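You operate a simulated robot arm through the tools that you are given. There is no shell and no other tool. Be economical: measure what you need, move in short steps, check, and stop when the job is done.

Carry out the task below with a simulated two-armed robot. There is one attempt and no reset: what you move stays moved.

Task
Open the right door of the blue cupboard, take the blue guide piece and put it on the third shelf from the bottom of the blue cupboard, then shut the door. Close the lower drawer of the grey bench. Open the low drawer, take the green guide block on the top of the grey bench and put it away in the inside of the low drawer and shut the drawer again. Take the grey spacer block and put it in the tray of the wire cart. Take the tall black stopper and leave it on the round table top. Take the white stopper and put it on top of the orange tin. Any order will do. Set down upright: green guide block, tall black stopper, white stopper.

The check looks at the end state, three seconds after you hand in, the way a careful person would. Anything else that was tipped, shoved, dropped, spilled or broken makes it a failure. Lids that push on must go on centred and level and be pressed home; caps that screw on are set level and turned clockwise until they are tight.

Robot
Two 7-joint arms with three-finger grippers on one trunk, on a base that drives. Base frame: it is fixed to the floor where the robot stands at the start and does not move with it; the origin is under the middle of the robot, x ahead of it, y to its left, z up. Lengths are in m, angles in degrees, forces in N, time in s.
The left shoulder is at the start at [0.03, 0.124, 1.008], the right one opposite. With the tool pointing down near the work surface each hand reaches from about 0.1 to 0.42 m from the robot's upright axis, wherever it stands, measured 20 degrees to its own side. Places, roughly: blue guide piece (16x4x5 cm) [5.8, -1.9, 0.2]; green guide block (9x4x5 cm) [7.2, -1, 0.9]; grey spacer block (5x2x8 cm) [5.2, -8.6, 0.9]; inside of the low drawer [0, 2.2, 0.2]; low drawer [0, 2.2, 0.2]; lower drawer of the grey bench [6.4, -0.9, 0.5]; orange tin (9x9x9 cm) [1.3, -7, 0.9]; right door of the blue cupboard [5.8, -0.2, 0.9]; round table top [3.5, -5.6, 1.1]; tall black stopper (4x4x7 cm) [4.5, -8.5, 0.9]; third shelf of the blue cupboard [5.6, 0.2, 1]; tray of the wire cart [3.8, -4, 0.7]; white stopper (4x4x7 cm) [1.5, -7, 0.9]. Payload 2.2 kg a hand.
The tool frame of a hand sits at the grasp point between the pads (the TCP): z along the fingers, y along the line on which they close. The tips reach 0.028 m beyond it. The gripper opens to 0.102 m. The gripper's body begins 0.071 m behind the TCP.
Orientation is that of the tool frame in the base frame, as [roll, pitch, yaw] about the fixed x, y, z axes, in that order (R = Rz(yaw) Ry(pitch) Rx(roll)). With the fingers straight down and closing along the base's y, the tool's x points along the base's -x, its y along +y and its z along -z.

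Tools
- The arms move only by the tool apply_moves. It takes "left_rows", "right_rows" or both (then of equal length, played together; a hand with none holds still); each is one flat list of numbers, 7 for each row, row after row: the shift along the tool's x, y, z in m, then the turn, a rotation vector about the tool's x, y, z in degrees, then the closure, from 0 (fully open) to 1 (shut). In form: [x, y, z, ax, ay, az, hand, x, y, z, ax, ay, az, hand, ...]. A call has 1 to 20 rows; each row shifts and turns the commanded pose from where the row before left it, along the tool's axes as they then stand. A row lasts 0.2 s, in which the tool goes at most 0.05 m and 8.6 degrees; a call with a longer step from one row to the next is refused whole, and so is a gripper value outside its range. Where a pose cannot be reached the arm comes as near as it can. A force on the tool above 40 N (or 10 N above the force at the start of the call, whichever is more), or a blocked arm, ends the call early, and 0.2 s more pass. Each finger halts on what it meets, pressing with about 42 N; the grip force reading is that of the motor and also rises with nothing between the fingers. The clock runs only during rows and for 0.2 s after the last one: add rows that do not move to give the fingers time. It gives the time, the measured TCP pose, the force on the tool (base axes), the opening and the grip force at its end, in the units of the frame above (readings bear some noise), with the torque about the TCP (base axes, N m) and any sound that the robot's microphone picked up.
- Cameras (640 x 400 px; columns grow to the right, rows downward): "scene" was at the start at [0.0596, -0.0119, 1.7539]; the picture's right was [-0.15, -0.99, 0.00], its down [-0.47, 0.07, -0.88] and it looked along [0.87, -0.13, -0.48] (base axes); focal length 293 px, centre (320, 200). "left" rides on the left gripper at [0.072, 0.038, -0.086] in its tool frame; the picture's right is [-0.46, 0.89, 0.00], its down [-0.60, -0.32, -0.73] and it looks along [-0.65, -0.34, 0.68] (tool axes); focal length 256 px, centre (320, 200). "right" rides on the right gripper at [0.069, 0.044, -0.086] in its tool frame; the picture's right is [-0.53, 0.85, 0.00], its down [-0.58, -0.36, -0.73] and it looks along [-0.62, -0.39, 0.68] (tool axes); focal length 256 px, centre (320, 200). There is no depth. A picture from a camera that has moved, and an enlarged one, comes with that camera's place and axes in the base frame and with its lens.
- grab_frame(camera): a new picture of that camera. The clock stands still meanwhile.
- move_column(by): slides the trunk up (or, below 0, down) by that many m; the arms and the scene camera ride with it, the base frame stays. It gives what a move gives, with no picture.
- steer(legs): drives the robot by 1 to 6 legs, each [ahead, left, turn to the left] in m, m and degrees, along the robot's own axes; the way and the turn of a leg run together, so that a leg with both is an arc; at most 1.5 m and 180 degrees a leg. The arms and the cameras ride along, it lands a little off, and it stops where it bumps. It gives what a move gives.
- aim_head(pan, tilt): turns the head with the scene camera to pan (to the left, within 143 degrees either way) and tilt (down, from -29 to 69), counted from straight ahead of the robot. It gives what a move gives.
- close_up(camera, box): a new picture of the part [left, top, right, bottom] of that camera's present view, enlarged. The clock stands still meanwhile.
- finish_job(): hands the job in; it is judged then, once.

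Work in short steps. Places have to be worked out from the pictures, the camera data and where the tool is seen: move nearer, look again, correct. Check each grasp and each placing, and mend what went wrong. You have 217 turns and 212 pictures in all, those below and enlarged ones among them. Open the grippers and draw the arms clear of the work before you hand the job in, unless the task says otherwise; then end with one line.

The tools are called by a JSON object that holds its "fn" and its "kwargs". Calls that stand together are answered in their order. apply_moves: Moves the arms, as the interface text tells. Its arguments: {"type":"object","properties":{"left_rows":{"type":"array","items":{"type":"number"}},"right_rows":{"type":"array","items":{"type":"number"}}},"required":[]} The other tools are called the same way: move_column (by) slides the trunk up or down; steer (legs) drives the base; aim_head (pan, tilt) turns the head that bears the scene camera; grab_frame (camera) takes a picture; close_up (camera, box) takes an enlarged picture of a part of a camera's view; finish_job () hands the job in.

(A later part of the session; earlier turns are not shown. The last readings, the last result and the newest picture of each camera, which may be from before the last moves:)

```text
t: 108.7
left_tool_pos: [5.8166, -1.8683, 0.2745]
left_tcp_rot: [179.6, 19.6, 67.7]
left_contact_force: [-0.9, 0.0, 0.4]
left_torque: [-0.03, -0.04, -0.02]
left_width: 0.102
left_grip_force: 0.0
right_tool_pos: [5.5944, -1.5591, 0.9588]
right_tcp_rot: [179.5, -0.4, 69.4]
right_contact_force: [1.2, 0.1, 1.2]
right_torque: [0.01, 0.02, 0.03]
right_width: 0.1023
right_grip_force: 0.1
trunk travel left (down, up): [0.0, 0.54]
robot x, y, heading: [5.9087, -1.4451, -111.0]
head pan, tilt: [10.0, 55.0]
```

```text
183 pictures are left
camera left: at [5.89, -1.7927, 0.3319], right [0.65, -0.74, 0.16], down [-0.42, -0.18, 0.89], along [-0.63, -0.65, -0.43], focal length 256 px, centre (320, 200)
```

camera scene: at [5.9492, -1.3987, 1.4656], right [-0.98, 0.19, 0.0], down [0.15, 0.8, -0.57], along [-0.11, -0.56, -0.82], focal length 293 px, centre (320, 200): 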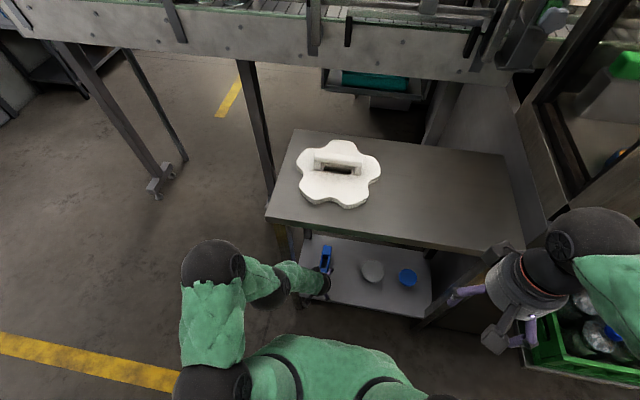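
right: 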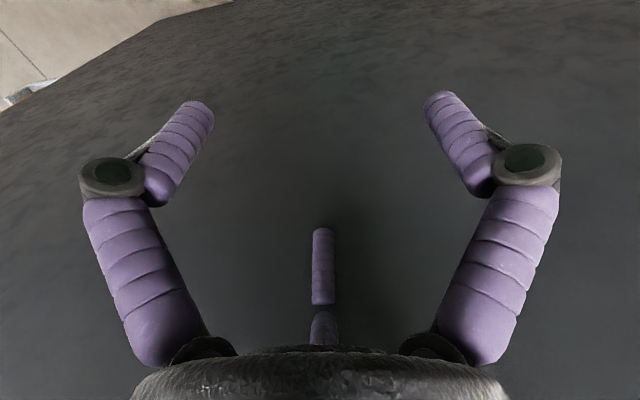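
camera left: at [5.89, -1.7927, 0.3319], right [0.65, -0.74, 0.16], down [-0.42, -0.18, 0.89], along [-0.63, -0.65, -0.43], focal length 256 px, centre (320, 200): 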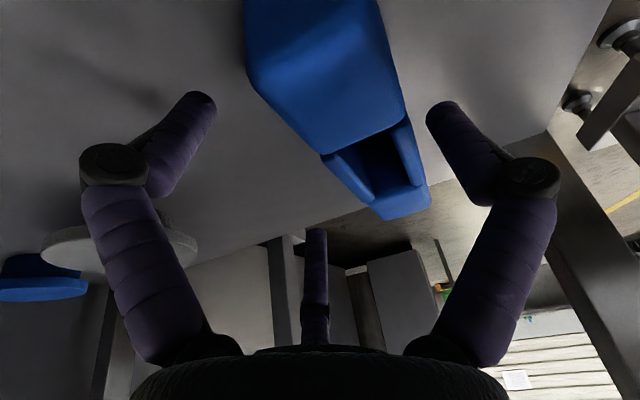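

The left arm seems pushed slightly; check what it touches.

{"fn": "aim_head", "kwargs": {"pan": 15, "tilt": 65}}

{"fn": "grab_frame", "kwargs": {"camera": "scene"}}

{"fn": "grab_frame", "kwargs": {"camera": "right"}}

```text
t: 109.4
left_tool_pos: [5.8152, -1.8643, 0.2717]
left_tcp_rot: [179.8, 19.1, 67.5]
left_contact_force: [-0.1, 0.6, -0.3]
left_torque: [0.0, -0.02, 0.0]
left_width: 0.1022
left_grip_force: 0.0
right_tool_pos: [5.5967, -1.5631, 0.9594]
right_tcp_rot: [179.6, -0.7, 69.3]
right_contact_force: [-0.5, -0.2, 0.5]
right_torque: [0.01, 0.0, -0.02]
right_width: 0.1018
right_grip_force: 0.1
trunk travel left (down, up): [0.0, 0.54]
robot x, y, heading: [5.9076, -1.4452, -110.8]
head pan, tilt: [15.0, 65.0]
```

```text
182 pictures are left
camera scene: at [5.9066, -1.4684, 1.4542], right [-0.99, 0.1, -0.01], down [0.1, 0.9, -0.43], along [-0.04, -0.43, -0.9], focal length 293 px, centre (320, 200)
```

scene: 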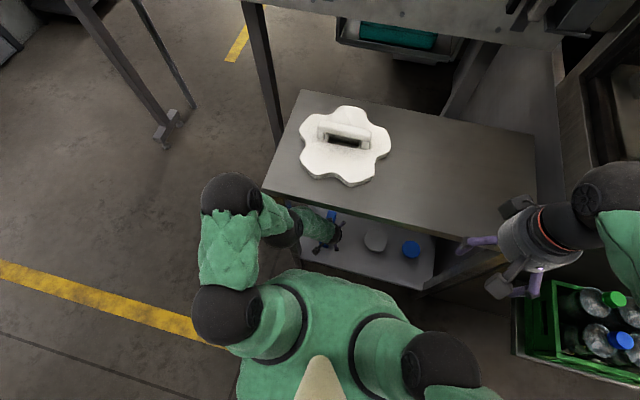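

```text
181 pictures are left
camera right: at [5.6613, -1.514, 1.0457], right [0.6, -0.8, 0.0], down [-0.55, -0.42, 0.72], along [-0.58, -0.43, -0.69], focal length 256 px, centre (320, 200)
```

right: 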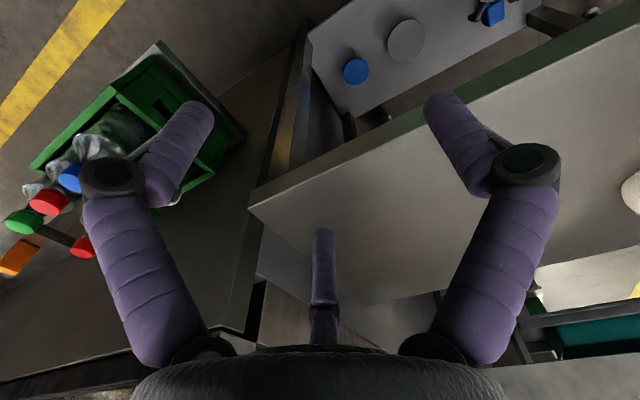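

The left forearm touches the front-left table leg. I back off and will use the right arm instead (its elbow goes the other way).

{"fn": "steer", "kwargs": {"legs": [[-0.4, 0, 0]]}}

{"fn": "apply_moves", "kwargs": {"left_rows": [-0.017, 0, -0.045, 0, 0, 0, 0, -0.017, 0, -0.045, 0, 0, 0, 0, -0.017, 0, -0.045, 0, 0, 0, 0, -0.017, 0, -0.045, 0, 0, 0, 0, -0.017, 0, -0.045, 0, 0, 0, 0, -0.017, 0, -0.045, 0, 0, 0, 0, -0.017, 0, -0.045, 0, 0, 0, 0, -0.017, 0, -0.045, 0, 0, 0, 0, -0.017, 0, -0.045, 0, 0, 0, 0, -0.017, 0, -0.045, 0, 0, 0, 0, -0.017, 0, -0.045, 0, 0, 0, 0, -0.017, 0, -0.045, 0, 0, 0, 0, 0.03, 0, -0.01, 0, 0, 0, 0, 0.03, 0, -0.01, 0, 0, 0, 0, 0.03, 0, -0.01, 0, 0, 0, 0], "right_rows": [-0.03, 0, 0, 0, -7, 0, 0, -0.03, 0, 0.01, 0, -7, 0, 0, -0.03, 0, 0.01, 0, -7, 0, 0, -0.035, 0, 0.013, 0, 0, 0, 0, -0.035, 0, 0.013, 0, 0, 0, 0, -0.035, 0, 0.013, 0, 0, 0, 0, -0.028, 0, 0.01, 0, 0, 0, 0, 0.0165, 0, 0.043, 0, 0, 0, 0, 0.0165, 0, 0.043, 0, 0, 0, 0, 0.0165, 0, 0.043, 0, 0, 0, 0, 0.0165, 0, 0.043, 0, 0, 0, 0, 0.0165, 0, 0.043, 0, 0, 0, 0, 0.0165, 0, 0.043, 0, 0, 0, 0, 0.0165, 0, 0.043, 0, 0, 0, 0, 0.0165, 0, 0.043, 0, 0, 0, 0]}}

```text
t: 111.9
left_tool_pos: [5.9572, -1.4993, 0.2702]
left_tcp_rot: [-179.7, 19.2, 67.2]
left_contact_force: [0.1, 0.5, 0.0]
left_torque: [0.0, -0.01, 0.03]
left_width: 0.1018
left_grip_force: 0.0
right_tool_pos: [5.7456, -1.1939, 0.9603]
right_tcp_rot: [180.0, -1.0, 68.4]
right_contact_force: [0.6, 0.2, -0.4]
right_torque: [0.0, 0.02, 0.03]
right_width: 0.102
right_grip_force: 0.0
trunk travel left (down, up): [0.0, 0.54]
robot x, y, heading: [6.0497, -1.0767, -112.0]
head pan, tilt: [15.0, 65.0]
```

```text
t: 115.1
left_tool_pos: [5.9927, -1.4286, 0.8453]
left_tcp_rot: [-179.7, 19.0, 67.1]
left_contact_force: [0.5, -0.3, 0.2]
left_torque: [-0.03, 0.04, -0.02]
left_width: 0.102
left_grip_force: 0.1
right_tool_pos: [5.66, -1.4072, 0.5825]
right_tcp_rot: [180.0, 20.2, 68.4]
right_contact_force: [0.2, -0.6, 0.0]
right_torque: [0.01, -0.02, -0.01]
right_width: 0.1017
right_grip_force: 0.0
trunk travel left (down, up): [0.0, 0.54]
robot x, y, heading: [6.0561, -1.0779, -111.8]
head pan, tilt: [15.0, 65.0]
```

{"fn": "apply_moves", "kwargs": {"right_rows": [0.0165, 0.014, 0.043, 0, 0, 0, 0, 0.0165, 0.014, 0.043, 0, 0, 0, 0, 0.0165, 0.014, 0.043, 0, 0, 0, 0, 0.0165, 0.014, 0.043, 0, 0, 0, 0, 0.0165, 0.014, 0.043, 0, 0, 0, 0, 0.0165, 0.014, 0.043, 0, 0, 0, 0]}}

{"fn": "steer", "kwargs": {"legs": [[0, 0, 2]]}}

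```text
t: 116.5
left_tool_pos: [5.9904, -1.429, 0.8457]
left_tcp_rot: [-179.7, 19.1, 67.1]
left_contact_force: [0.2, -0.3, 0.2]
left_torque: [0.01, 0.0, 0.01]
left_width: 0.1021
left_grip_force: 0.1
right_tool_pos: [5.7394, -1.435, 0.3024]
right_tcp_rot: [-180.0, 20.2, 68.4]
right_contact_force: [-0.5, -0.3, 0.8]
right_torque: [0.05, -0.06, -0.01]
right_width: 0.1022
right_grip_force: 0.0
trunk travel left (down, up): [0.0, 0.54]
robot x, y, heading: [6.0561, -1.0796, -112.1]
head pan, tilt: [15.0, 65.0]
```

```text
t: 117.3
left_tool_pos: [6.0038, -1.4304, 0.8451]
left_tcp_rot: [-179.6, 19.2, 69.1]
left_contact_force: [-0.1, -0.4, -0.4]
left_torque: [0.01, 0.03, -0.04]
left_width: 0.1019
left_grip_force: 0.1
right_tool_pos: [5.7544, -1.446, 0.3028]
right_tcp_rot: [-180.0, 20.0, 70.4]
right_contact_force: [-0.1, 0.4, -0.1]
right_torque: [0.01, 0.03, -0.01]
right_width: 0.102
right_grip_force: 0.0
trunk travel left (down, up): [0.0, 0.54]
robot x, y, heading: [6.0533, -1.0755, -109.6]
head pan, tilt: [15.0, 65.0]
```

Raise the left hand clear of the table top, then drive in stages toward the piece.

{"fn": "apply_moves", "kwargs": {"left_rows": [-0.017, 0, -0.045, 0, 0, 0, 0, -0.017, 0, -0.045, 0, 0, 0, 0, -0.017, 0, -0.045, 0, 0, 0, 0, -0.017, 0, -0.045, 0, 0, 0, 0]}}

{"fn": "steer", "kwargs": {"legs": [[0.18, 0, 0], [0, 0.225, 0], [0.09, 0, 0]]}}

{"fn": "grab_frame", "kwargs": {"camera": "right"}}

{"fn": "grab_frame", "kwargs": {"camera": "scene"}}

```text
t: 118.3
left_tool_pos: [6.003, -1.4362, 1.0386]
left_tcp_rot: [-179.7, 19.1, 69.1]
left_contact_force: [-0.2, -0.1, 0.1]
left_torque: [0.01, 0.0, 0.0]
left_width: 0.1019
left_grip_force: 0.0
right_tool_pos: [5.7536, -1.4439, 0.3031]
right_tcp_rot: [-180.0, 20.1, 70.4]
right_contact_force: [-0.6, 0.3, -0.4]
right_torque: [0.03, -0.02, 0.05]
right_width: 0.1017
right_grip_force: 0.1
trunk travel left (down, up): [0.0, 0.54]
robot x, y, heading: [6.0593, -1.0772, -109.9]
head pan, tilt: [15.0, 65.0]
```

```text
t: 121.8
left_tool_pos: [6.1236, -1.7692, 1.0394]
left_tcp_rot: [-179.7, 19.0, 69.1]
left_contact_force: [-0.4, 0.4, -0.2]
left_torque: [0.0, 0.0, 0.0]
left_width: 0.1021
left_grip_force: 0.1
right_tool_pos: [5.872, -1.7763, 0.303]
right_tcp_rot: [180.0, 20.0, 70.4]
right_contact_force: [0.3, -0.6, -0.5]
right_torque: [-0.02, -0.02, 0.01]
right_width: 0.1021
right_grip_force: 0.1
trunk travel left (down, up): [0.0, 0.54]
robot x, y, heading: [6.1776, -1.4075, -110.1]
head pan, tilt: [15.0, 65.0]
```

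```text
180 pictures are left
camera right: at [5.9459, -1.7023, 0.3588], right [0.63, -0.76, 0.18], down [-0.44, -0.15, 0.88], along [-0.64, -0.64, -0.43], focal length 256 px, centre (320, 200)
```

right: 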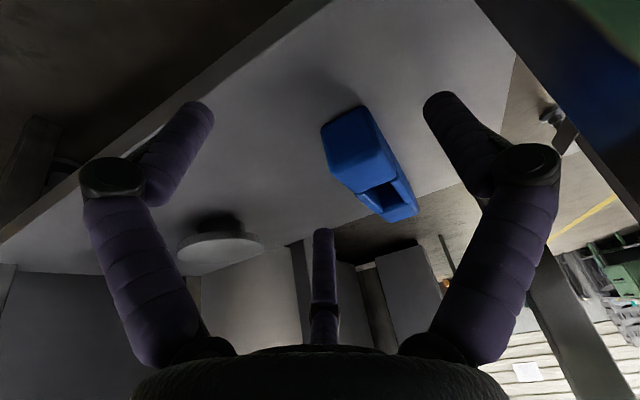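

```text
179 pictures are left
camera scene: at [6.1784, -1.4407, 1.454], right [-1.0, 0.09, 0.0], down [0.08, 0.9, -0.42], along [-0.04, -0.42, -0.91], focal length 293 px, centre (320, 200)
```

scene: 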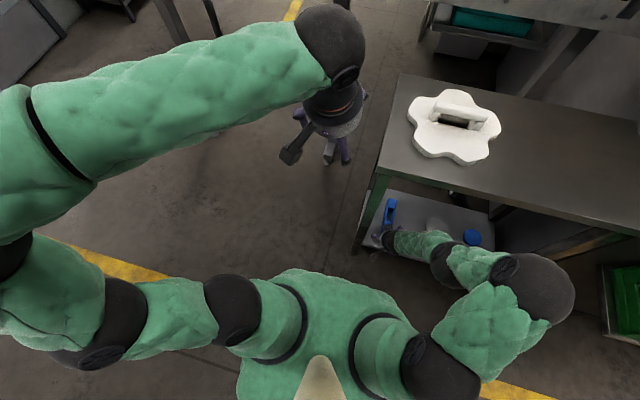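

The near end is 0.09 m ahead and laterally centred. Drive 0.135 ahead.

{"fn": "steer", "kwargs": {"legs": [[0.135, 0, 0]]}}

{"fn": "grab_frame", "kwargs": {"camera": "right"}}

```text
t: 123.1
left_tool_pos: [6.0812, -1.8776, 1.0393]
left_tcp_rot: [-180.0, 19.1, 68.8]
left_contact_force: [-0.8, 0.0, -0.1]
left_torque: [0.01, -0.02, 0.03]
left_width: 0.1019
left_grip_force: 0.0
right_tool_pos: [5.8398, -1.879, 0.3003]
right_tcp_rot: [179.5, 19.2, 70.3]
right_contact_force: [0.2, -0.6, -0.2]
right_torque: [0.01, -0.05, 0.01]
right_width: 0.1019
right_grip_force: 0.0
trunk travel left (down, up): [0.0, 0.54]
robot x, y, heading: [6.1322, -1.5221, -109.9]
head pan, tilt: [15.0, 65.0]
stopped in leg 1: the robot was blocked; the commanded pose is now the measured one
```

```text
178 pictures are left
camera right: at [5.9121, -1.8043, 0.3578], right [0.62, -0.76, 0.18], down [-0.45, -0.16, 0.88], along [-0.64, -0.63, -0.44], focal length 256 px, centre (320, 200)
```

right: 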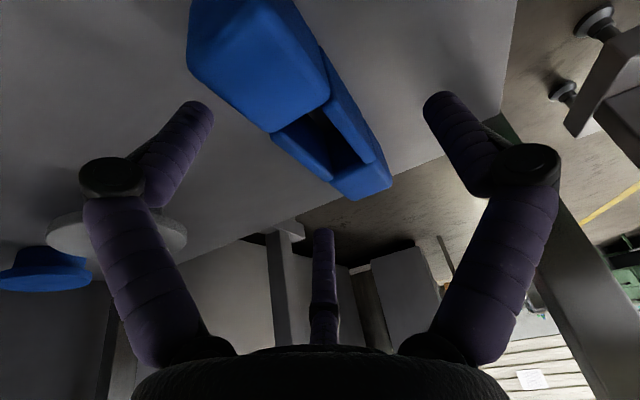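

Base is blocked just short; the TCP is ~2 cm past the piece's near end, piece ~2 cm to the right and yawed ~5°. I correct with the arm, descend partly and look.

{"fn": "steer", "kwargs": {"legs": [[-0.01, 0, 0]]}}

{"fn": "apply_moves", "kwargs": {"right_rows": [-0.03, -0.02, 0.0105, 0, 0, 0, 0, 0, 0, 0, 1.6, 0, 4.7, 0, 0.0135, 0, 0.0387, 0, 0, 0, 0, 0, 0, 0, 0, 0, 0, 0]}}

{"fn": "grab_frame", "kwargs": {"camera": "right"}}

```text
t: 123.9
left_tool_pos: [6.0836, -1.8709, 1.0377]
left_tcp_rot: [-179.9, 19.1, 69.0]
left_contact_force: [0.4, -1.0, 0.4]
left_torque: [-0.02, 0.0, -0.02]
left_width: 0.1021
left_grip_force: 0.1
right_tool_pos: [5.8419, -1.8705, 0.2982]
right_tcp_rot: [179.5, 19.1, 70.2]
right_contact_force: [-0.7, 0.0, -0.2]
right_torque: [-0.03, 0.02, 0.02]
right_width: 0.1017
right_grip_force: 0.0
trunk travel left (down, up): [0.0, 0.54]
robot x, y, heading: [6.1361, -1.5074, -110.2]
head pan, tilt: [15.0, 65.0]
```

```text
t: 124.9
left_tool_pos: [6.0847, -1.8719, 1.0383]
left_tcp_rot: [-179.9, 19.1, 68.9]
left_contact_force: [-0.6, 0.1, 0.3]
left_torque: [0.01, 0.03, 0.0]
left_width: 0.102
left_grip_force: 0.0
right_tool_pos: [5.8125, -1.8946, 0.2571]
right_tcp_rot: [179.6, 19.2, 65.1]
right_contact_force: [1.7, 7.6, 15.3]
right_torque: [1.08, 0.02, -0.23]
right_width: 0.1021
right_grip_force: 0.1
trunk travel left (down, up): [0.0, 0.54]
robot x, y, heading: [6.1333, -1.513, -110.0]
head pan, tilt: [15.0, 65.0]
```

```text
177 pictures are left
camera right: at [5.8913, -1.8271, 0.315], right [0.56, -0.81, 0.18], down [-0.46, -0.12, 0.88], along [-0.69, -0.57, -0.45], focal length 256 px, centre (320, 200)
```

right: 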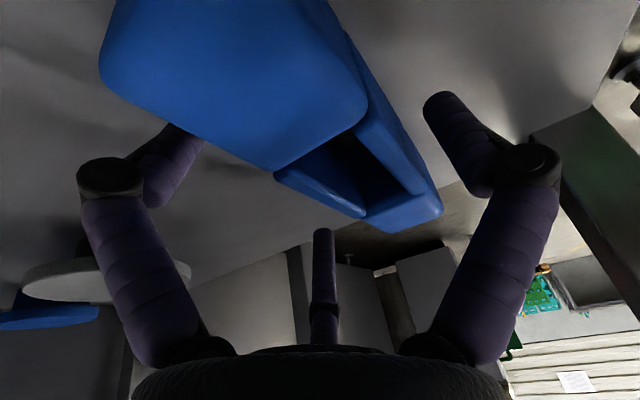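

Force is 15 N upward; I raise 2 cm and re-read to understand what touches.

{"fn": "apply_moves", "kwargs": {"right_rows": [-0.0066, 0, -0.0189, 0, 0, 0, 0, 0, 0, 0, 0, 0, 0, 0]}}

{"fn": "aim_head", "kwargs": {"pan": -15, "tilt": 69}}

{"fn": "close_up", "kwargs": {"camera": "scene", "box": [240, 120, 560, 320]}}

```text
t: 125.5
left_tool_pos: [6.084, -1.8726, 1.0377]
left_tcp_rot: [-179.9, 19.0, 68.9]
left_contact_force: [0.0, -0.7, -0.8]
left_torque: [-0.01, -0.04, -0.03]
left_width: 0.1019
left_grip_force: 0.0
right_tool_pos: [5.8124, -1.8934, 0.2753]
right_tcp_rot: [179.6, 19.2, 65.3]
right_contact_force: [0.7, -0.2, 0.9]
right_torque: [0.02, 0.01, 0.01]
right_width: 0.1017
right_grip_force: 0.0
trunk travel left (down, up): [0.0, 0.54]
robot x, y, heading: [6.1392, -1.5128, -110.0]
head pan, tilt: [15.0, 65.0]
```

```text
t: 126.4
left_tool_pos: [6.0826, -1.8711, 1.0371]
left_tcp_rot: [-179.8, 18.9, 68.9]
left_contact_force: [0.2, 0.3, 0.3]
left_torque: [0.01, 0.01, -0.01]
left_width: 0.1019
left_grip_force: 0.0
right_tool_pos: [5.8114, -1.8934, 0.2748]
right_tcp_rot: [179.5, 19.1, 65.3]
right_contact_force: [0.0, 0.1, 0.0]
right_torque: [-0.01, 0.01, 0.0]
right_width: 0.1018
right_grip_force: 0.1
trunk travel left (down, up): [0.0, 0.54]
robot x, y, heading: [6.1342, -1.5154, -110.1]
head pan, tilt: [-15.0, 68.8]
```

```text
2.00 times, centred on (400, 220) of scene
camera zoom: at [6.1141, -1.53, 1.4502], right [-0.82, 0.57, 0.0], down [0.54, 0.76, -0.36], along [-0.21, -0.3, -0.93], focal length 585 px, centre (160, 160)
```

zoom: 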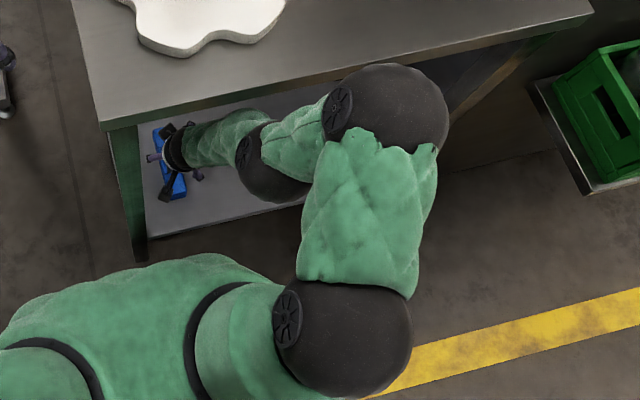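

The fingers straddle the piece. I lower in small steps and watch the force.

{"fn": "apply_moves", "kwargs": {"right_rows": [0.0033, 0, 0.0095, 0, 0, 0, 0, 0, 0, 0, 0, 0, 0, 0]}}

{"fn": "apply_moves", "kwargs": {"right_rows": [0.0033, 0, 0.0095, 0, 0, 0, 0, 0, 0, 0, 0, 0, 0, 0]}}

{"fn": "grab_frame", "kwargs": {"camera": "left"}}

```text
t: 127.0
left_tool_pos: [6.0831, -1.8728, 1.0375]
left_tcp_rot: [-179.9, 19.0, 69.0]
left_contact_force: [0.8, -0.1, 0.7]
left_torque: [-0.02, 0.0, 0.0]
left_width: 0.1019
left_grip_force: 0.0
right_tool_pos: [5.8124, -1.8944, 0.2672]
right_tcp_rot: [179.6, 19.2, 65.4]
right_contact_force: [0.0, 0.3, -0.2]
right_torque: [-0.02, -0.02, -0.01]
right_width: 0.1023
right_grip_force: 0.1
trunk travel left (down, up): [0.0, 0.54]
robot x, y, heading: [6.1366, -1.5142, -110.3]
head pan, tilt: [-15.0, 68.8]
```

```text
t: 127.6
left_tool_pos: [6.0845, -1.8713, 1.0382]
left_tcp_rot: [-179.9, 19.1, 68.8]
left_contact_force: [-0.3, 0.3, 0.7]
left_torque: [0.01, 0.0, 0.03]
left_width: 0.102
left_grip_force: 0.1
right_tool_pos: [5.8133, -1.8915, 0.2568]
right_tcp_rot: [179.7, 19.2, 65.4]
right_contact_force: [0.4, 9.7, 18.9]
right_torque: [1.4, 0.04, -0.08]
right_width: 0.1022
right_grip_force: 0.4
trunk travel left (down, up): [0.0, 0.54]
robot x, y, heading: [6.1384, -1.5128, -109.9]
head pan, tilt: [-15.0, 68.8]
```

```text
175 pictures are left
camera left: at [6.1556, -1.7945, 1.0964], right [0.67, -0.73, 0.15], down [-0.41, -0.2, 0.89], along [-0.62, -0.66, -0.43], focal length 256 px, centre (320, 200)
```

left: 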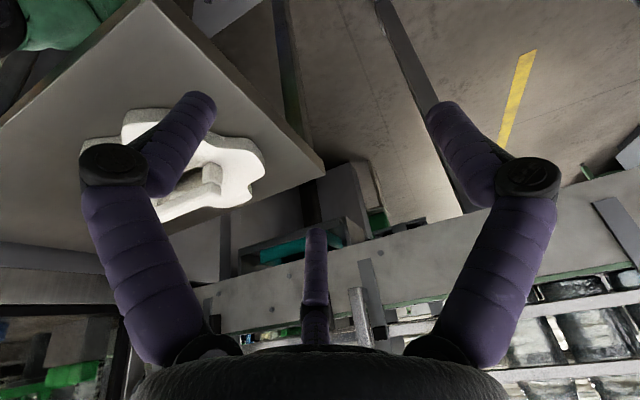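

Something besides the fingers touches at z≈0.26. I lift 1 cm and lower the left hand beside the table to use its camera as a side view.

{"fn": "apply_moves", "kwargs": {"right_rows": [-0.0033, 0, -0.0095, 0, 0, 0, 0, 0, 0, 0, 0, 0, 0, 0, 0, 0, 0, 0, 0, 0, 0, 0, 0, 0, 0, 0, 0, 0, 0, 0, 0, 0, 0, 0, 0, 0, 0, 0, 0, 0, 0, 0, 0, 0, 0, 0, 0, 0, 0, 0, 0, 0, 0, 0, 0, 0, 0, 0, 0, 0, 0, 0, 0, 0, 0, 0, 0, 0, 0, 0, 0, 0, 0, 0, 0, 0, 0, 0, 0, 0, 0, 0, 0, 0], "left_rows": [0, 0.05, 0, 0, 0, 0, 0, 0, 0.05, 0, 0, 0, 0, 0, 0.0155, 0, 0.0445, 0, 0, 0, 0, 0.0155, 0, 0.0445, 0, 0, 0, 0, 0.0155, 0, 0.0445, 0, 0, 0, 0, 0.0155, 0, 0.0445, 0, 0, 0, 0, 0.0155, 0, 0.0445, 0, 0, 0, 0, 0.0155, 0, 0.0445, 0, 0, 0, 0, 0.0155, 0, 0.0445, 0, 0, 0, 0, 0.0155, 0, 0.0445, 0, 0, 0, 0, 0.0155, 0, 0.0445, 0, 0, 0, 0, 0.0155, 0, 0.0445, 0, 0, 0, 0]}}

{"fn": "grab_frame", "kwargs": {"camera": "left"}}

```text
t: 130.2
left_tool_pos: [6.1755, -1.9061, 0.5667]
left_tcp_rot: [-179.7, 19.0, 69.0]
left_contact_force: [-0.2, 0.5, 0.8]
left_torque: [0.03, 0.0, 0.03]
left_width: 0.1016
left_grip_force: 0.0
right_tool_pos: [5.8132, -1.8942, 0.2668]
right_tcp_rot: [179.6, 19.1, 65.3]
right_contact_force: [-0.1, 0.1, -0.3]
right_torque: [-0.01, 0.0, -0.02]
right_width: 0.102
right_grip_force: 0.1
trunk travel left (down, up): [0.0, 0.54]
robot x, y, heading: [6.1388, -1.5162, -109.9]
head pan, tilt: [-15.0, 68.8]
```

```text
174 pictures are left
camera left: at [6.2461, -1.8289, 0.625], right [0.67, -0.73, 0.15], down [-0.41, -0.2, 0.89], along [-0.62, -0.66, -0.43], focal length 256 px, centre (320, 200)
```

left: 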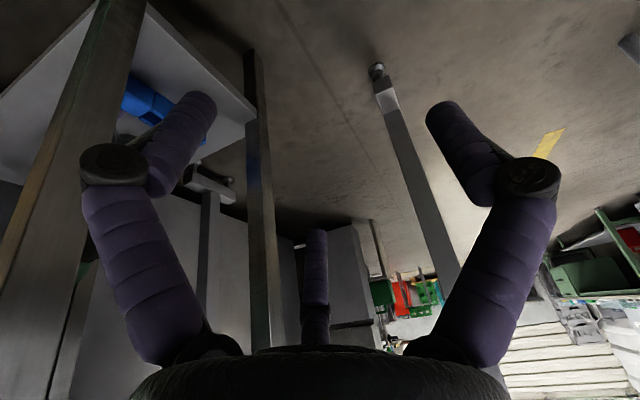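

{"fn": "apply_moves", "kwargs": {"left_rows": [0.0155, 0, 0.0445, 2.6, 0, 7.6, 0, 0.0155, 0, 0.0445, 2.6, 0, 7.6, 0, 0.0155, 0, 0.0445, 2.6, 0, 7.6, 0, 0, 0, 0, 2.6, 0, 7.6, 0, 0, 0, 0, 2.6, 0, 7.6, 0]}}

{"fn": "grab_frame", "kwargs": {"camera": "left"}}

```text
t: 131.4
left_tool_pos: [6.1657, -1.9147, 0.4297]
left_tcp_rot: [-180.0, 18.4, 28.5]
left_contact_force: [0.1, 0.2, -0.7]
left_torque: [0.02, 0.03, 0.04]
left_width: 0.1021
left_grip_force: 0.1
left hand out of reach, approached as far as the arm can: row 4, 5
right_tool_pos: [5.8135, -1.894, 0.2674]
right_tcp_rot: [179.5, 19.0, 65.3]
right_contact_force: [0.3, -0.8, 0.0]
right_torque: [0.01, 0.01, -0.01]
right_width: 0.1019
right_grip_force: 0.1
trunk travel left (down, up): [0.0, 0.54]
robot x, y, heading: [6.1385, -1.5133, -110.3]
head pan, tilt: [-15.0, 68.8]
```

```text
173 pictures are left
camera left: at [6.2693, -1.9021, 0.4896], right [0.04, -0.99, 0.15], down [-0.45, 0.12, 0.88], along [-0.89, -0.1, -0.44], focal length 256 px, centre (320, 200)
```

left: 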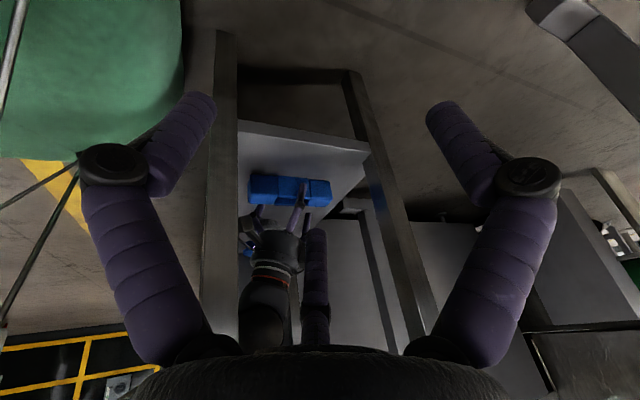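

{"fn": "close_up", "kwargs": {"camera": "left", "box": [210, 130, 370, 330]}}

```text
2.00 times, centred on (290, 230) of left
camera zoom: at [6.2693, -1.9021, 0.4896], right [0.04, -0.99, 0.15], down [-0.45, 0.12, 0.88], along [-0.89, -0.1, -0.44], focal length 512 px, centre (380, 140)
```

zoom: 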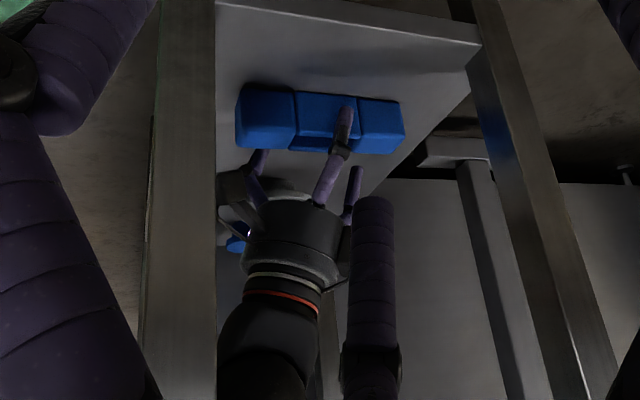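

Key insight from the side view: the gripper has three fingers (thumb at +y, two at −y, ±x), and the rear finger tip touched the shelf (so shelf z≈0.21). I make the hand nearly vertical, back off 2.5 cm, then descend to z≈0.245.

{"fn": "apply_moves", "kwargs": {"right_rows": [0, 0, -0.01, 0, 6, 0, 0, 0, 0, 0, 0, 6, 0, 0, 0, 0, 0, 0, 6, 0, 0, 0.025, 0, 0, 0, 0, 0, 0, 0, 0, 0.015, 0, 0, 0, 0, 0, 0, 0.012, 0, 0, 0, 0, 0, 0, 0, 0, 0, 0, 0]}}

{"fn": "grab_frame", "kwargs": {"camera": "right"}}

{"fn": "close_up", "kwargs": {"camera": "left", "box": [210, 130, 370, 330]}}

```text
t: 132.1
left_tool_pos: [6.1609, -1.8861, 0.4378]
left_tcp_rot: [179.5, 19.0, 27.0]
left_contact_force: [-0.4, -0.8, 0.5]
left_torque: [0.02, -0.01, -0.03]
left_width: 0.1019
left_grip_force: 0.1
right_tool_pos: [5.9169, -1.754, 0.2483]
right_tcp_rot: [176.7, -4.6, 68.0]
right_contact_force: [0.6, -0.6, -0.1]
right_torque: [0.03, 0.01, 0.03]
right_width: 0.1012
right_grip_force: 0.0
trunk travel left (down, up): [0.0, 0.54]
robot x, y, heading: [6.1401, -1.493, -111.6]
head pan, tilt: [-15.0, 68.8]
stopped in row 3 (right hand): the force on the tool passed its limit at 56 N (the readings are from after the stop); the commanded pose is now the measured one
```

```text
171 pictures are left
camera right: at [5.9752, -1.7101, 0.34], right [0.58, -0.81, 0.0], down [-0.61, -0.43, 0.66], along [-0.53, -0.39, -0.75], focal length 256 px, centre (320, 200)
```

right: 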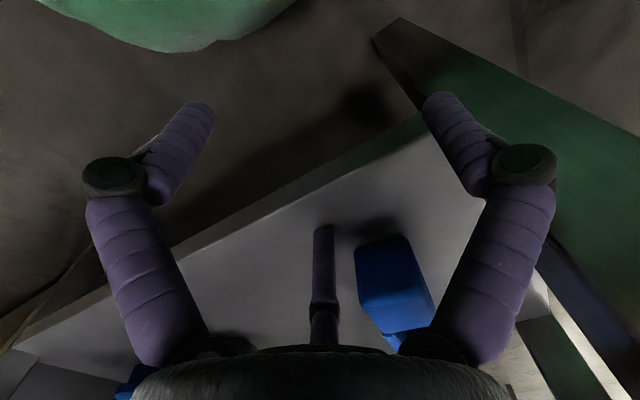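

```text
2.00 times, centred on (290, 230) of left
camera zoom: at [6.265, -1.8761, 0.496], right [0.01, -0.99, 0.16], down [-0.44, 0.14, 0.89], along [-0.9, -0.08, -0.44], focal length 512 px, centre (380, 140)
```

zoom: 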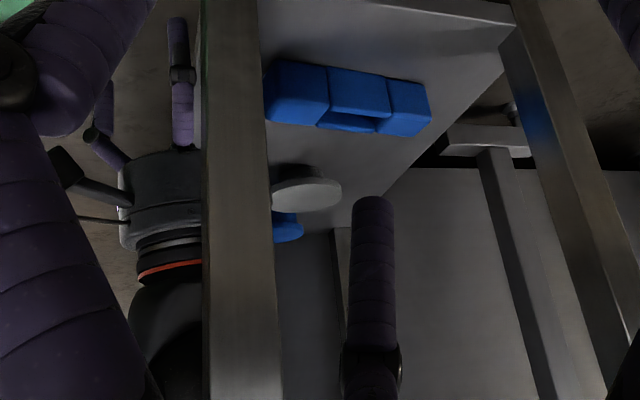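

The arm re-solved its pose abruptly because vertical reach is too short; the piece is undisturbed. I back off, restore the tilt and retry with ~16° tilt.

{"fn": "steer", "kwargs": {"legs": [[-0.2, 0, 1.5]]}}

{"fn": "apply_moves", "kwargs": {"right_rows": [0, 0, -0.03, 0, -7, 0, 0, 0, 0, -0.03, 0, -7, 0, 0, 0, 0, 0, 0, -7, 0, 0, -0.03, 0, 0.01, 0, 0, 0, 0, -0.03, 0, 0.01, 0, 0, 0, 0, -0.03, 0, 0.01, 0, 0, 0, 0]}}

{"fn": "aim_head", "kwargs": {"pan": -5, "tilt": 60}}

{"fn": "grab_frame", "kwargs": {"camera": "scene"}}

```text
t: 133.8
left_tool_pos: [6.2419, -1.7047, 0.4304]
left_tcp_rot: [179.9, 18.4, 29.0]
left_contact_force: [0.0, -0.4, 0.4]
left_torque: [0.03, -0.01, -0.02]
left_width: 0.1021
left_grip_force: 0.0
right_tool_pos: [5.9837, -1.5846, 0.2425]
right_tcp_rot: [177.0, -4.4, 69.4]
right_contact_force: [-0.9, 0.4, 0.5]
right_torque: [-0.01, -0.02, -0.01]
right_width: 0.1021
right_grip_force: 0.1
trunk travel left (down, up): [0.0, 0.54]
robot x, y, heading: [6.207, -1.3034, -109.6]
head pan, tilt: [-15.0, 68.8]
```

```text
t: 135.2
left_tool_pos: [6.242, -1.7045, 0.4305]
left_tcp_rot: [-180.0, 18.4, 28.9]
left_contact_force: [0.7, -0.2, 0.1]
left_torque: [-0.01, 0.02, -0.05]
left_width: 0.1019
left_grip_force: 0.1
right_tool_pos: [5.9452, -1.6737, 0.2999]
right_tcp_rot: [176.9, 16.5, 68.2]
right_contact_force: [-0.1, -0.3, -0.2]
right_torque: [-0.05, 0.03, 0.0]
right_width: 0.1019
right_grip_force: 0.1
trunk travel left (down, up): [0.0, 0.54]
robot x, y, heading: [6.2098, -1.304, -109.7]
head pan, tilt: [-15.0, 68.8]
```

```text
t: 135.9
left_tool_pos: [6.2429, -1.7037, 0.4315]
left_tcp_rot: [180.0, 18.4, 28.9]
left_contact_force: [-0.9, -0.1, 0.3]
left_torque: [0.03, -0.03, 0.02]
left_width: 0.102
left_grip_force: 0.1
right_tool_pos: [5.9473, -1.6728, 0.2992]
right_tcp_rot: [176.9, 16.5, 68.3]
right_contact_force: [-0.7, -0.3, 0.4]
right_torque: [0.0, 0.0, -0.02]
right_width: 0.102
right_grip_force: 0.0
trunk travel left (down, up): [0.0, 0.54]
robot x, y, heading: [6.2118, -1.3034, -110.0]
head pan, tilt: [-5.0, 60.0]
```

```text
169 pictures are left
camera scene: at [6.1913, -1.3346, 1.4595], right [-0.91, 0.42, 0.0], down [0.36, 0.79, -0.5], along [-0.21, -0.45, -0.87], focal length 293 px, centre (320, 200)
```

scene: 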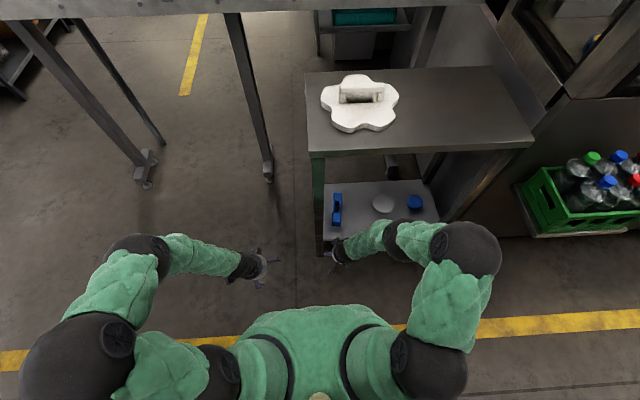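

All objects are still in place. Shift right 4.5 cm and go ahead 16 cm, then look.

{"fn": "steer", "kwargs": {"legs": [[0, -0.045, 0], [0.16, 0, 0]]}}

{"fn": "grab_frame", "kwargs": {"camera": "right"}}

```text
t: 137.8
left_tool_pos: [6.1456, -1.8376, 0.4294]
left_tcp_rot: [180.0, 18.4, 28.8]
left_contact_force: [0.8, -0.5, -0.5]
left_torque: [0.0, 0.01, 0.03]
left_width: 0.1017
left_grip_force: 0.1
right_tool_pos: [5.8501, -1.8073, 0.3003]
right_tcp_rot: [176.9, 16.5, 68.1]
right_contact_force: [-0.7, 0.2, 0.3]
right_torque: [-0.01, -0.02, 0.02]
right_width: 0.1021
right_grip_force: 0.1
trunk travel left (down, up): [0.0, 0.54]
robot x, y, heading: [6.1154, -1.4357, -109.9]
head pan, tilt: [-5.0, 60.0]
```

```text
168 pictures are left
camera right: at [5.9209, -1.7368, 0.3636], right [0.6, -0.78, 0.2], down [-0.51, -0.17, 0.85], along [-0.62, -0.6, -0.5], focal length 256 px, centre (320, 200)
```

right: 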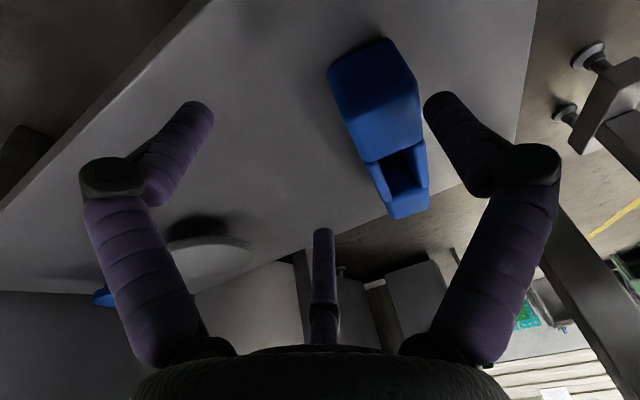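

{"fn": "close_up", "kwargs": {"camera": "scene", "box": [300, 120, 460, 240]}}

```text
3.33 times, centred on (380, 180) of scene
camera zoom: at [6.0959, -1.4679, 1.4595], right [-0.91, 0.42, 0.0], down [0.36, 0.79, -0.5], along [-0.21, -0.45, -0.87], focal length 975 px, centre (120, 267)
```

zoom: 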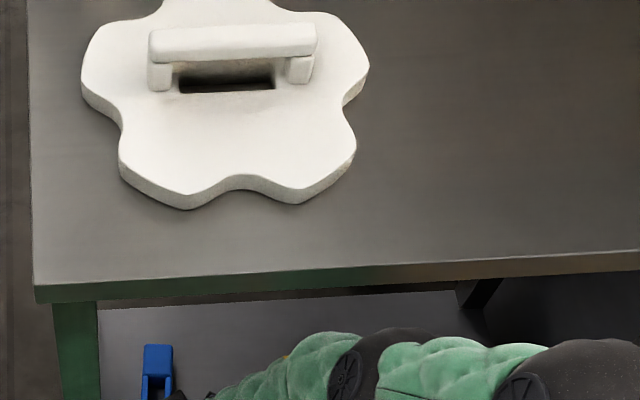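

Estimates agree: piece axis heading ≈−115°, near end ≈(5.872,−1.832). Advance 5.5 cm, rotate the hand slightly and look.

{"fn": "steer", "kwargs": {"legs": [[0.055, 0.008, 0]]}}

{"fn": "apply_moves", "kwargs": {"right_rows": [0, 0, 0, 1.1, 0, 3.7, 0, 0.008, 0, 0.027, 0, 0, 0, 0]}}

{"fn": "grab_frame", "kwargs": {"camera": "right"}}

{"fn": "grab_frame", "kwargs": {"camera": "left"}}

```text
t: 138.8
left_tool_pos: [6.1355, -1.8798, 0.4338]
left_tcp_rot: [179.8, 18.6, 28.2]
left_contact_force: [0.7, 0.3, -0.3]
left_torque: [-0.03, 0.01, 0.02]
left_width: 0.102
left_grip_force: 0.0
right_tool_pos: [5.8474, -1.836, 0.2969]
right_tcp_rot: [176.7, 15.8, 67.7]
right_contact_force: [-0.2, -0.5, -0.2]
right_torque: [-0.04, 0.01, 0.02]
right_width: 0.1022
right_grip_force: 0.1
trunk travel left (down, up): [0.0, 0.54]
robot x, y, heading: [6.106, -1.4814, -110.5]
head pan, tilt: [-5.0, 60.0]
stopped in leg 1: the robot was blocked; the commanded pose is now the measured one
```

```text
t: 139.4
left_tool_pos: [6.1341, -1.884, 0.4305]
left_tcp_rot: [179.9, 18.3, 28.5]
left_contact_force: [-0.3, -0.2, -0.4]
left_torque: [-0.03, -0.02, 0.0]
left_width: 0.1021
left_grip_force: 0.0
right_tool_pos: [5.8493, -1.8397, 0.2672]
right_tcp_rot: [176.7, 15.2, 64.0]
right_contact_force: [0.4, -0.6, -0.3]
right_torque: [0.01, -0.02, -0.01]
right_width: 0.1018
right_grip_force: 0.1
trunk travel left (down, up): [0.0, 0.54]
robot x, y, heading: [6.1046, -1.4831, -110.1]
head pan, tilt: [-5.0, 60.0]
```

```text
166 pictures are left
camera right: at [5.9236, -1.7756, 0.3331], right [0.54, -0.82, 0.19], down [-0.53, -0.15, 0.84], along [-0.66, -0.55, -0.52], focal length 256 px, centre (320, 200)
```

right: 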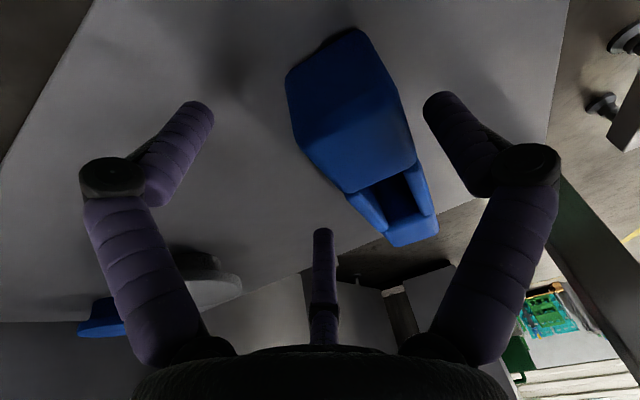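

```text
165 pictures are left
camera left: at [6.2374, -1.8711, 0.4898], right [0.03, -0.99, 0.15], down [-0.45, 0.12, 0.88], along [-0.89, -0.1, -0.44], focal length 256 px, centre (320, 200)
```

left: 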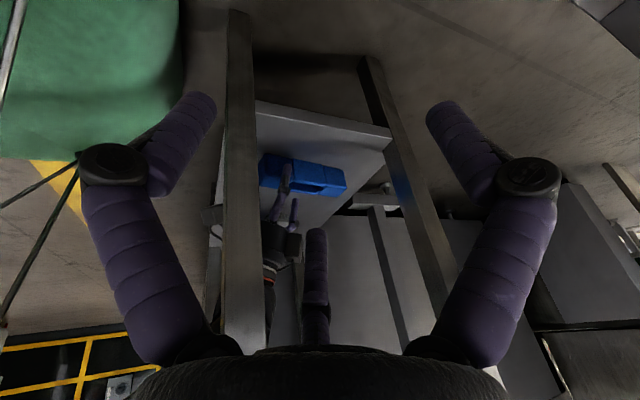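

Fine correction: forward 2.5 cm, left 1 cm, down 1.2 cm.

{"fn": "apply_moves", "kwargs": {"right_rows": [-0.0241, 0.01, 0.0065, 0.5, 0, 2, 0, 0.0031, 0, 0.0116, 0, 0, 0, 0, 0, 0, 0, 0, 0, 0, 0]}}

{"fn": "grab_frame", "kwargs": {"camera": "right"}}

```text
t: 140.2
left_tool_pos: [6.1345, -1.8831, 0.4299]
left_tcp_rot: [179.9, 18.4, 28.4]
left_contact_force: [0.0, 0.0, -0.4]
left_torque: [0.0, -0.03, 0.0]
left_width: 0.102
left_grip_force: 0.0
right_tool_pos: [5.8488, -1.8647, 0.2538]
right_tcp_rot: [176.6, 15.0, 61.9]
right_contact_force: [2.5, 10.1, 22.2]
right_torque: [1.52, -0.02, -0.26]
right_width: 0.1023
right_grip_force: 0.5
trunk travel left (down, up): [0.0, 0.54]
robot x, y, heading: [6.1048, -1.4824, -110.3]
head pan, tilt: [-5.0, 60.0]
```

```text
164 pictures are left
camera right: at [5.9246, -1.8038, 0.3214], right [0.51, -0.84, 0.19], down [-0.53, -0.14, 0.83], along [-0.68, -0.52, -0.52], focal length 256 px, centre (320, 200)
```

right: 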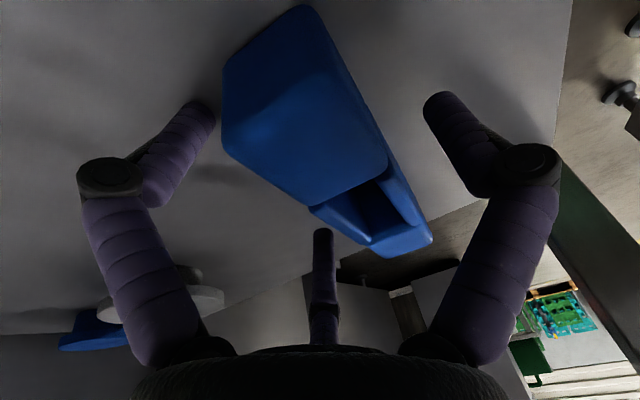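

Fingers straddle the piece and the rear tip just touches the shelf; raise 4 mm and close.

{"fn": "apply_moves", "kwargs": {"right_rows": [-0.001, 0, -0.005, 0, 0, 0, 0.2, 0, 0, 0, 0, 0, 0, 0.5, 0, 0, 0, 0, 0, 0, 0.8, 0, 0, 0, 0, 0, 0, 1, 0, 0, 0, 0, 0, 0, 1, 0, 0, 0, 0, 0, 0, 1]}}

{"fn": "grab_frame", "kwargs": {"camera": "right"}}

{"fn": "close_up", "kwargs": {"camera": "left", "box": [210, 130, 370, 330]}}

```text
t: 140.8
left_tool_pos: [6.1339, -1.8828, 0.4316]
left_tcp_rot: [179.8, 18.6, 28.4]
left_contact_force: [-0.2, 0.4, -0.3]
left_torque: [0.0, 0.03, 0.02]
left_width: 0.1021
left_grip_force: 0.0
right_tool_pos: [5.8471, -1.8614, 0.2609]
right_tcp_rot: [177.2, 14.9, 62.0]
right_contact_force: [-2.9, 22.0, 41.6]
right_torque: [2.45, 0.16, 0.21]
right_width: 0.0685
right_grip_force: 14.1
trunk travel left (down, up): [0.0, 0.54]
robot x, y, heading: [6.1069, -1.483, -110.1]
head pan, tilt: [-5.0, 60.0]
stopped in row 2 (right hand): the force on the tool passed its limit at 42 N (the readings are from after the stop); the commanded pose is now the measured one
```

```text
163 pictures are left
camera right: at [5.9242, -1.8007, 0.3266], right [0.51, -0.84, 0.18], down [-0.53, -0.14, 0.84], along [-0.68, -0.52, -0.52], focal length 256 px, centre (320, 200)
```

right: 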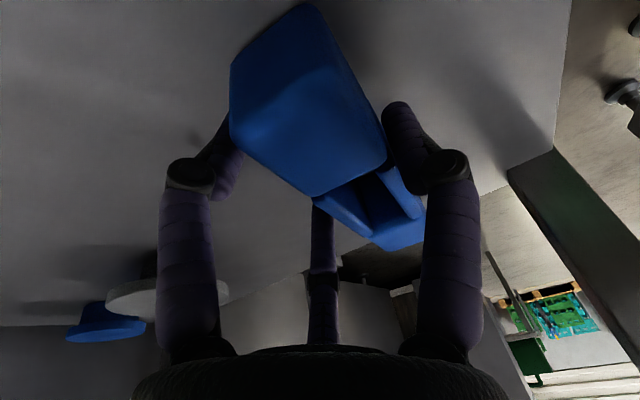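

```text
2.00 times, centred on (290, 230) of left
camera zoom: at [6.237, -1.8692, 0.4909], right [0.03, -0.99, 0.15], down [-0.45, 0.12, 0.88], along [-0.89, -0.1, -0.44], focal length 512 px, centre (380, 140)
```

zoom: 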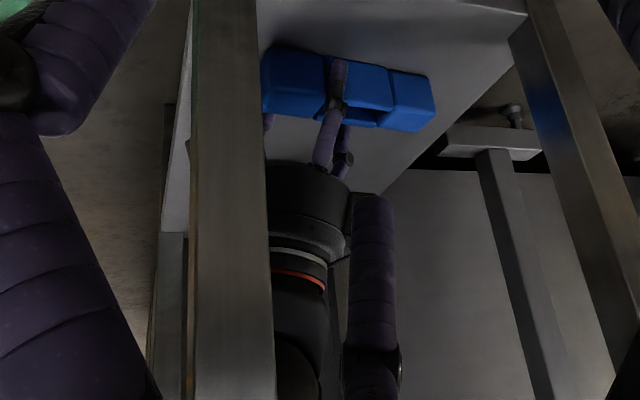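

Finger tips swing down as they close and press the shelf; raise 1.2 cm, then continue closing.

{"fn": "apply_moves", "kwargs": {"right_rows": [-0.003, 0, -0.0115, 0, 0, 0, 0.25, 0, 0, 0, 0, 0, 0, 0.35, 0, 0, 0, 0, 0, 0, 0.5, 0, 0, 0, 0, 0, 0, 0.7, 0, 0, 0, 0, 0, 0, 1, 0, 0, 0, 0, 0, 0, 1]}}

{"fn": "grab_frame", "kwargs": {"camera": "right"}}

```text
t: 142.2
left_tool_pos: [6.1342, -1.8834, 0.4313]
left_tcp_rot: [179.9, 18.4, 28.5]
left_contact_force: [-0.5, -1.0, 0.2]
left_torque: [0.0, 0.0, -0.01]
left_width: 0.1019
left_grip_force: 0.1
right_tool_pos: [5.8457, -1.8633, 0.2703]
right_tcp_rot: [177.0, 15.0, 61.8]
right_contact_force: [0.8, -2.0, 10.1]
right_torque: [0.19, -0.12, -0.13]
right_width: 0.0565
right_grip_force: 42.2
trunk travel left (down, up): [0.0, 0.54]
robot x, y, heading: [6.1029, -1.4821, -110.3]
head pan, tilt: [-5.0, 60.0]
```

```text
161 pictures are left
camera right: at [5.9231, -1.8039, 0.3375], right [0.51, -0.84, 0.18], down [-0.53, -0.14, 0.84], along [-0.68, -0.52, -0.52], focal length 256 px, centre (320, 200)
```

right: 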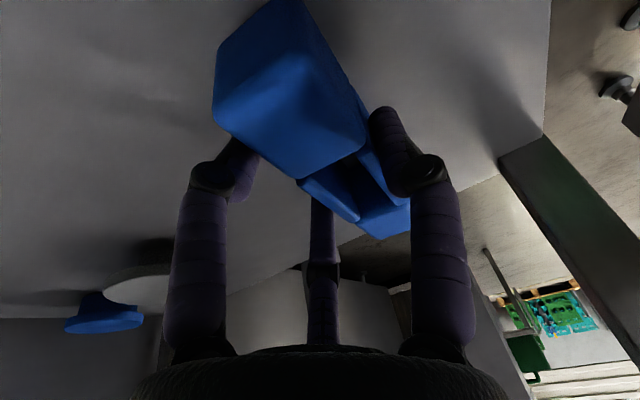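

Gripped (42 N). Lift 3 cm and check.

{"fn": "apply_moves", "kwargs": {"right_rows": [-0.004, 0, -0.0145, 0, 0, 0, 1, -0.004, 0, -0.0145, 0, 0, 0, 1, 0, 0, 0, 0, 0, 0, 1]}}

{"fn": "grab_frame", "kwargs": {"camera": "left"}}

```text
t: 143.0
left_tool_pos: [6.1352, -1.8845, 0.4305]
left_tcp_rot: [179.9, 18.4, 28.4]
left_contact_force: [-1.0, -0.1, -0.3]
left_torque: [0.05, -0.01, 0.02]
left_width: 0.102
left_grip_force: 0.0
right_tool_pos: [5.8446, -1.8636, 0.3]
right_tcp_rot: [176.9, 14.9, 61.8]
right_contact_force: [-0.1, 0.4, -2.3]
right_torque: [0.03, 0.03, 0.03]
right_width: 0.0567
right_grip_force: 42.0
trunk travel left (down, up): [0.0, 0.54]
robot x, y, heading: [6.1051, -1.4845, -110.5]
head pan, tilt: [-5.0, 60.0]
```

```text
160 pictures are left
camera left: at [6.2369, -1.8703, 0.4899], right [0.03, -0.99, 0.15], down [-0.45, 0.12, 0.88], along [-0.89, -0.1, -0.44], focal length 256 px, centre (320, 200)
```

left: 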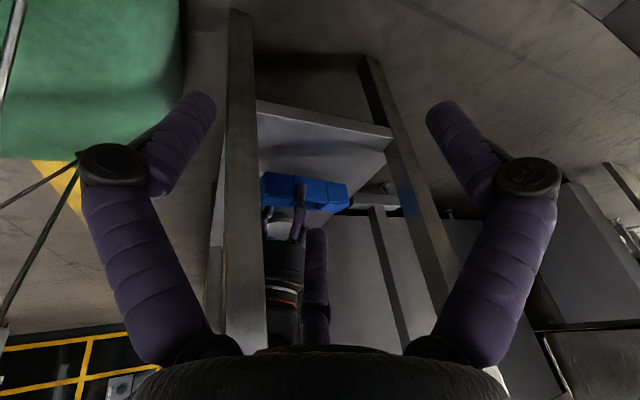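

Piece lifted cleanly. Back out, move right, raise both hands.

{"fn": "steer", "kwargs": {"legs": [[-0.32, 0, 0], [0, -0.35, 0]]}}

{"fn": "apply_moves", "kwargs": {"right_rows": [0, 0, -0.045, 0, 0, 0, 1, 0, 0, -0.045, 0, 0, 0, 1, 0, 0, -0.045, 0, 0, 0, 1, 0, 0, -0.045, 0, 0, 0, 1, 0, 0, -0.045, 0, 0, 0, 1, 0, 0, -0.045, 0, 0, 0, 1, 0, 0, -0.045, 0, 0, 0, 1, 0, 0, -0.045, 0, 0, 0, 1, 0, 0, 0, 0, 0, 0, 1, 0, 0, 0, 0, 0, 0, 1], "left_rows": [0, 0, -0.045, -2.6, 0, -7.6, 0, 0, 0, -0.045, -2.6, 0, -7.6, 0, 0, 0, -0.045, -2.6, 0, -7.6, 0, 0, 0, -0.045, -2.6, 0, -7.6, 0, 0, 0, -0.045, -2.6, 0, -7.6, 0, 0, 0, -0.045, 0, 0, 0, 0, 0, 0, -0.045, 0, 0, 0, 0, 0, 0, -0.045, 0, 0, 0, 0, 0, 0, -0.045, 0, 0, 0, 0, 0, 0, -0.045, 0, 0, 0, 0]}}

{"fn": "aim_head", "kwargs": {"pan": -120, "tilt": 30}}

{"fn": "grab_frame", "kwargs": {"camera": "scene"}}

{"fn": "grab_frame", "kwargs": {"camera": "right"}}

```text
t: 147.0
left_tool_pos: [5.9149, -1.452, 0.4313]
left_tcp_rot: [179.9, 18.4, 28.0]
left_contact_force: [0.1, -0.5, -0.4]
left_torque: [-0.01, -0.02, 0.04]
left_width: 0.102
left_grip_force: 0.1
right_tool_pos: [5.6253, -1.4307, 0.3011]
right_tcp_rot: [177.0, 15.0, 61.5]
right_contact_force: [0.3, 0.1, -1.8]
right_torque: [0.07, -0.01, 0.0]
right_width: 0.0566
right_grip_force: 42.0
trunk travel left (down, up): [0.0, 0.54]
robot x, y, heading: [5.8858, -1.0497, -110.6]
head pan, tilt: [-5.0, 60.0]
```

```text
t: 149.2
left_tool_pos: [5.9897, -1.3342, 0.858]
left_tcp_rot: [179.6, 18.5, 68.0]
left_contact_force: [0.4, -0.3, 0.1]
left_torque: [-0.04, -0.01, 0.0]
left_width: 0.1022
left_grip_force: 0.1
right_tool_pos: [5.6512, -1.3403, 0.6491]
right_tcp_rot: [177.0, 14.9, 61.5]
right_contact_force: [1.0, -0.4, -1.8]
right_torque: [0.04, 0.01, 0.0]
right_width: 0.0565
right_grip_force: 41.9
trunk travel left (down, up): [0.0, 0.54]
robot x, y, heading: [5.8895, -1.0502, -110.6]
head pan, tilt: [-5.0, 60.0]
```

```text
t: 151.2
left_tool_pos: [5.9905, -1.3352, 0.8573]
left_tcp_rot: [179.6, 18.7, 68.0]
left_contact_force: [0.4, -0.2, -0.3]
left_torque: [-0.01, -0.01, -0.01]
left_width: 0.1022
left_grip_force: 0.1
right_tool_pos: [5.6516, -1.3392, 0.6479]
right_tcp_rot: [177.0, 14.9, 61.5]
right_contact_force: [-0.6, -0.3, -1.9]
right_torque: [0.06, -0.03, 0.04]
right_width: 0.0567
right_grip_force: 41.7
trunk travel left (down, up): [0.0, 0.54]
robot x, y, heading: [5.8902, -1.0499, -110.8]
head pan, tilt: [-120.0, 30.0]
```

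```text
159 pictures are left
camera scene: at [5.841, -0.9505, 1.5016], right [0.77, 0.63, 0.0], down [0.32, -0.39, -0.87], along [-0.55, 0.67, -0.5], focal length 293 px, centre (320, 200)
```

scene: 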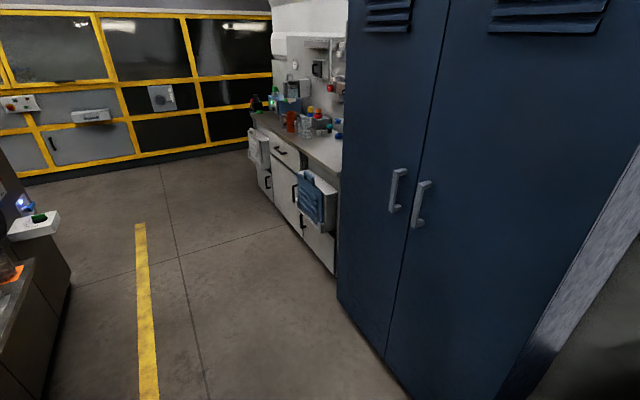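

```text
158 pictures are left
camera right: at [5.7284, -1.2797, 0.7151], right [0.5, -0.85, 0.18], down [-0.53, -0.14, 0.84], along [-0.68, -0.51, -0.52], focal length 256 px, centre (320, 200)
```

right: 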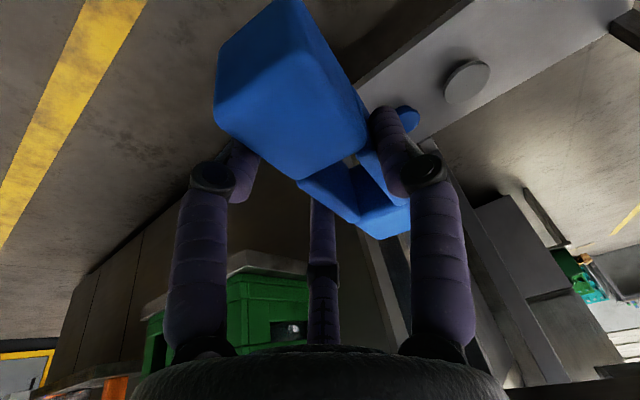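

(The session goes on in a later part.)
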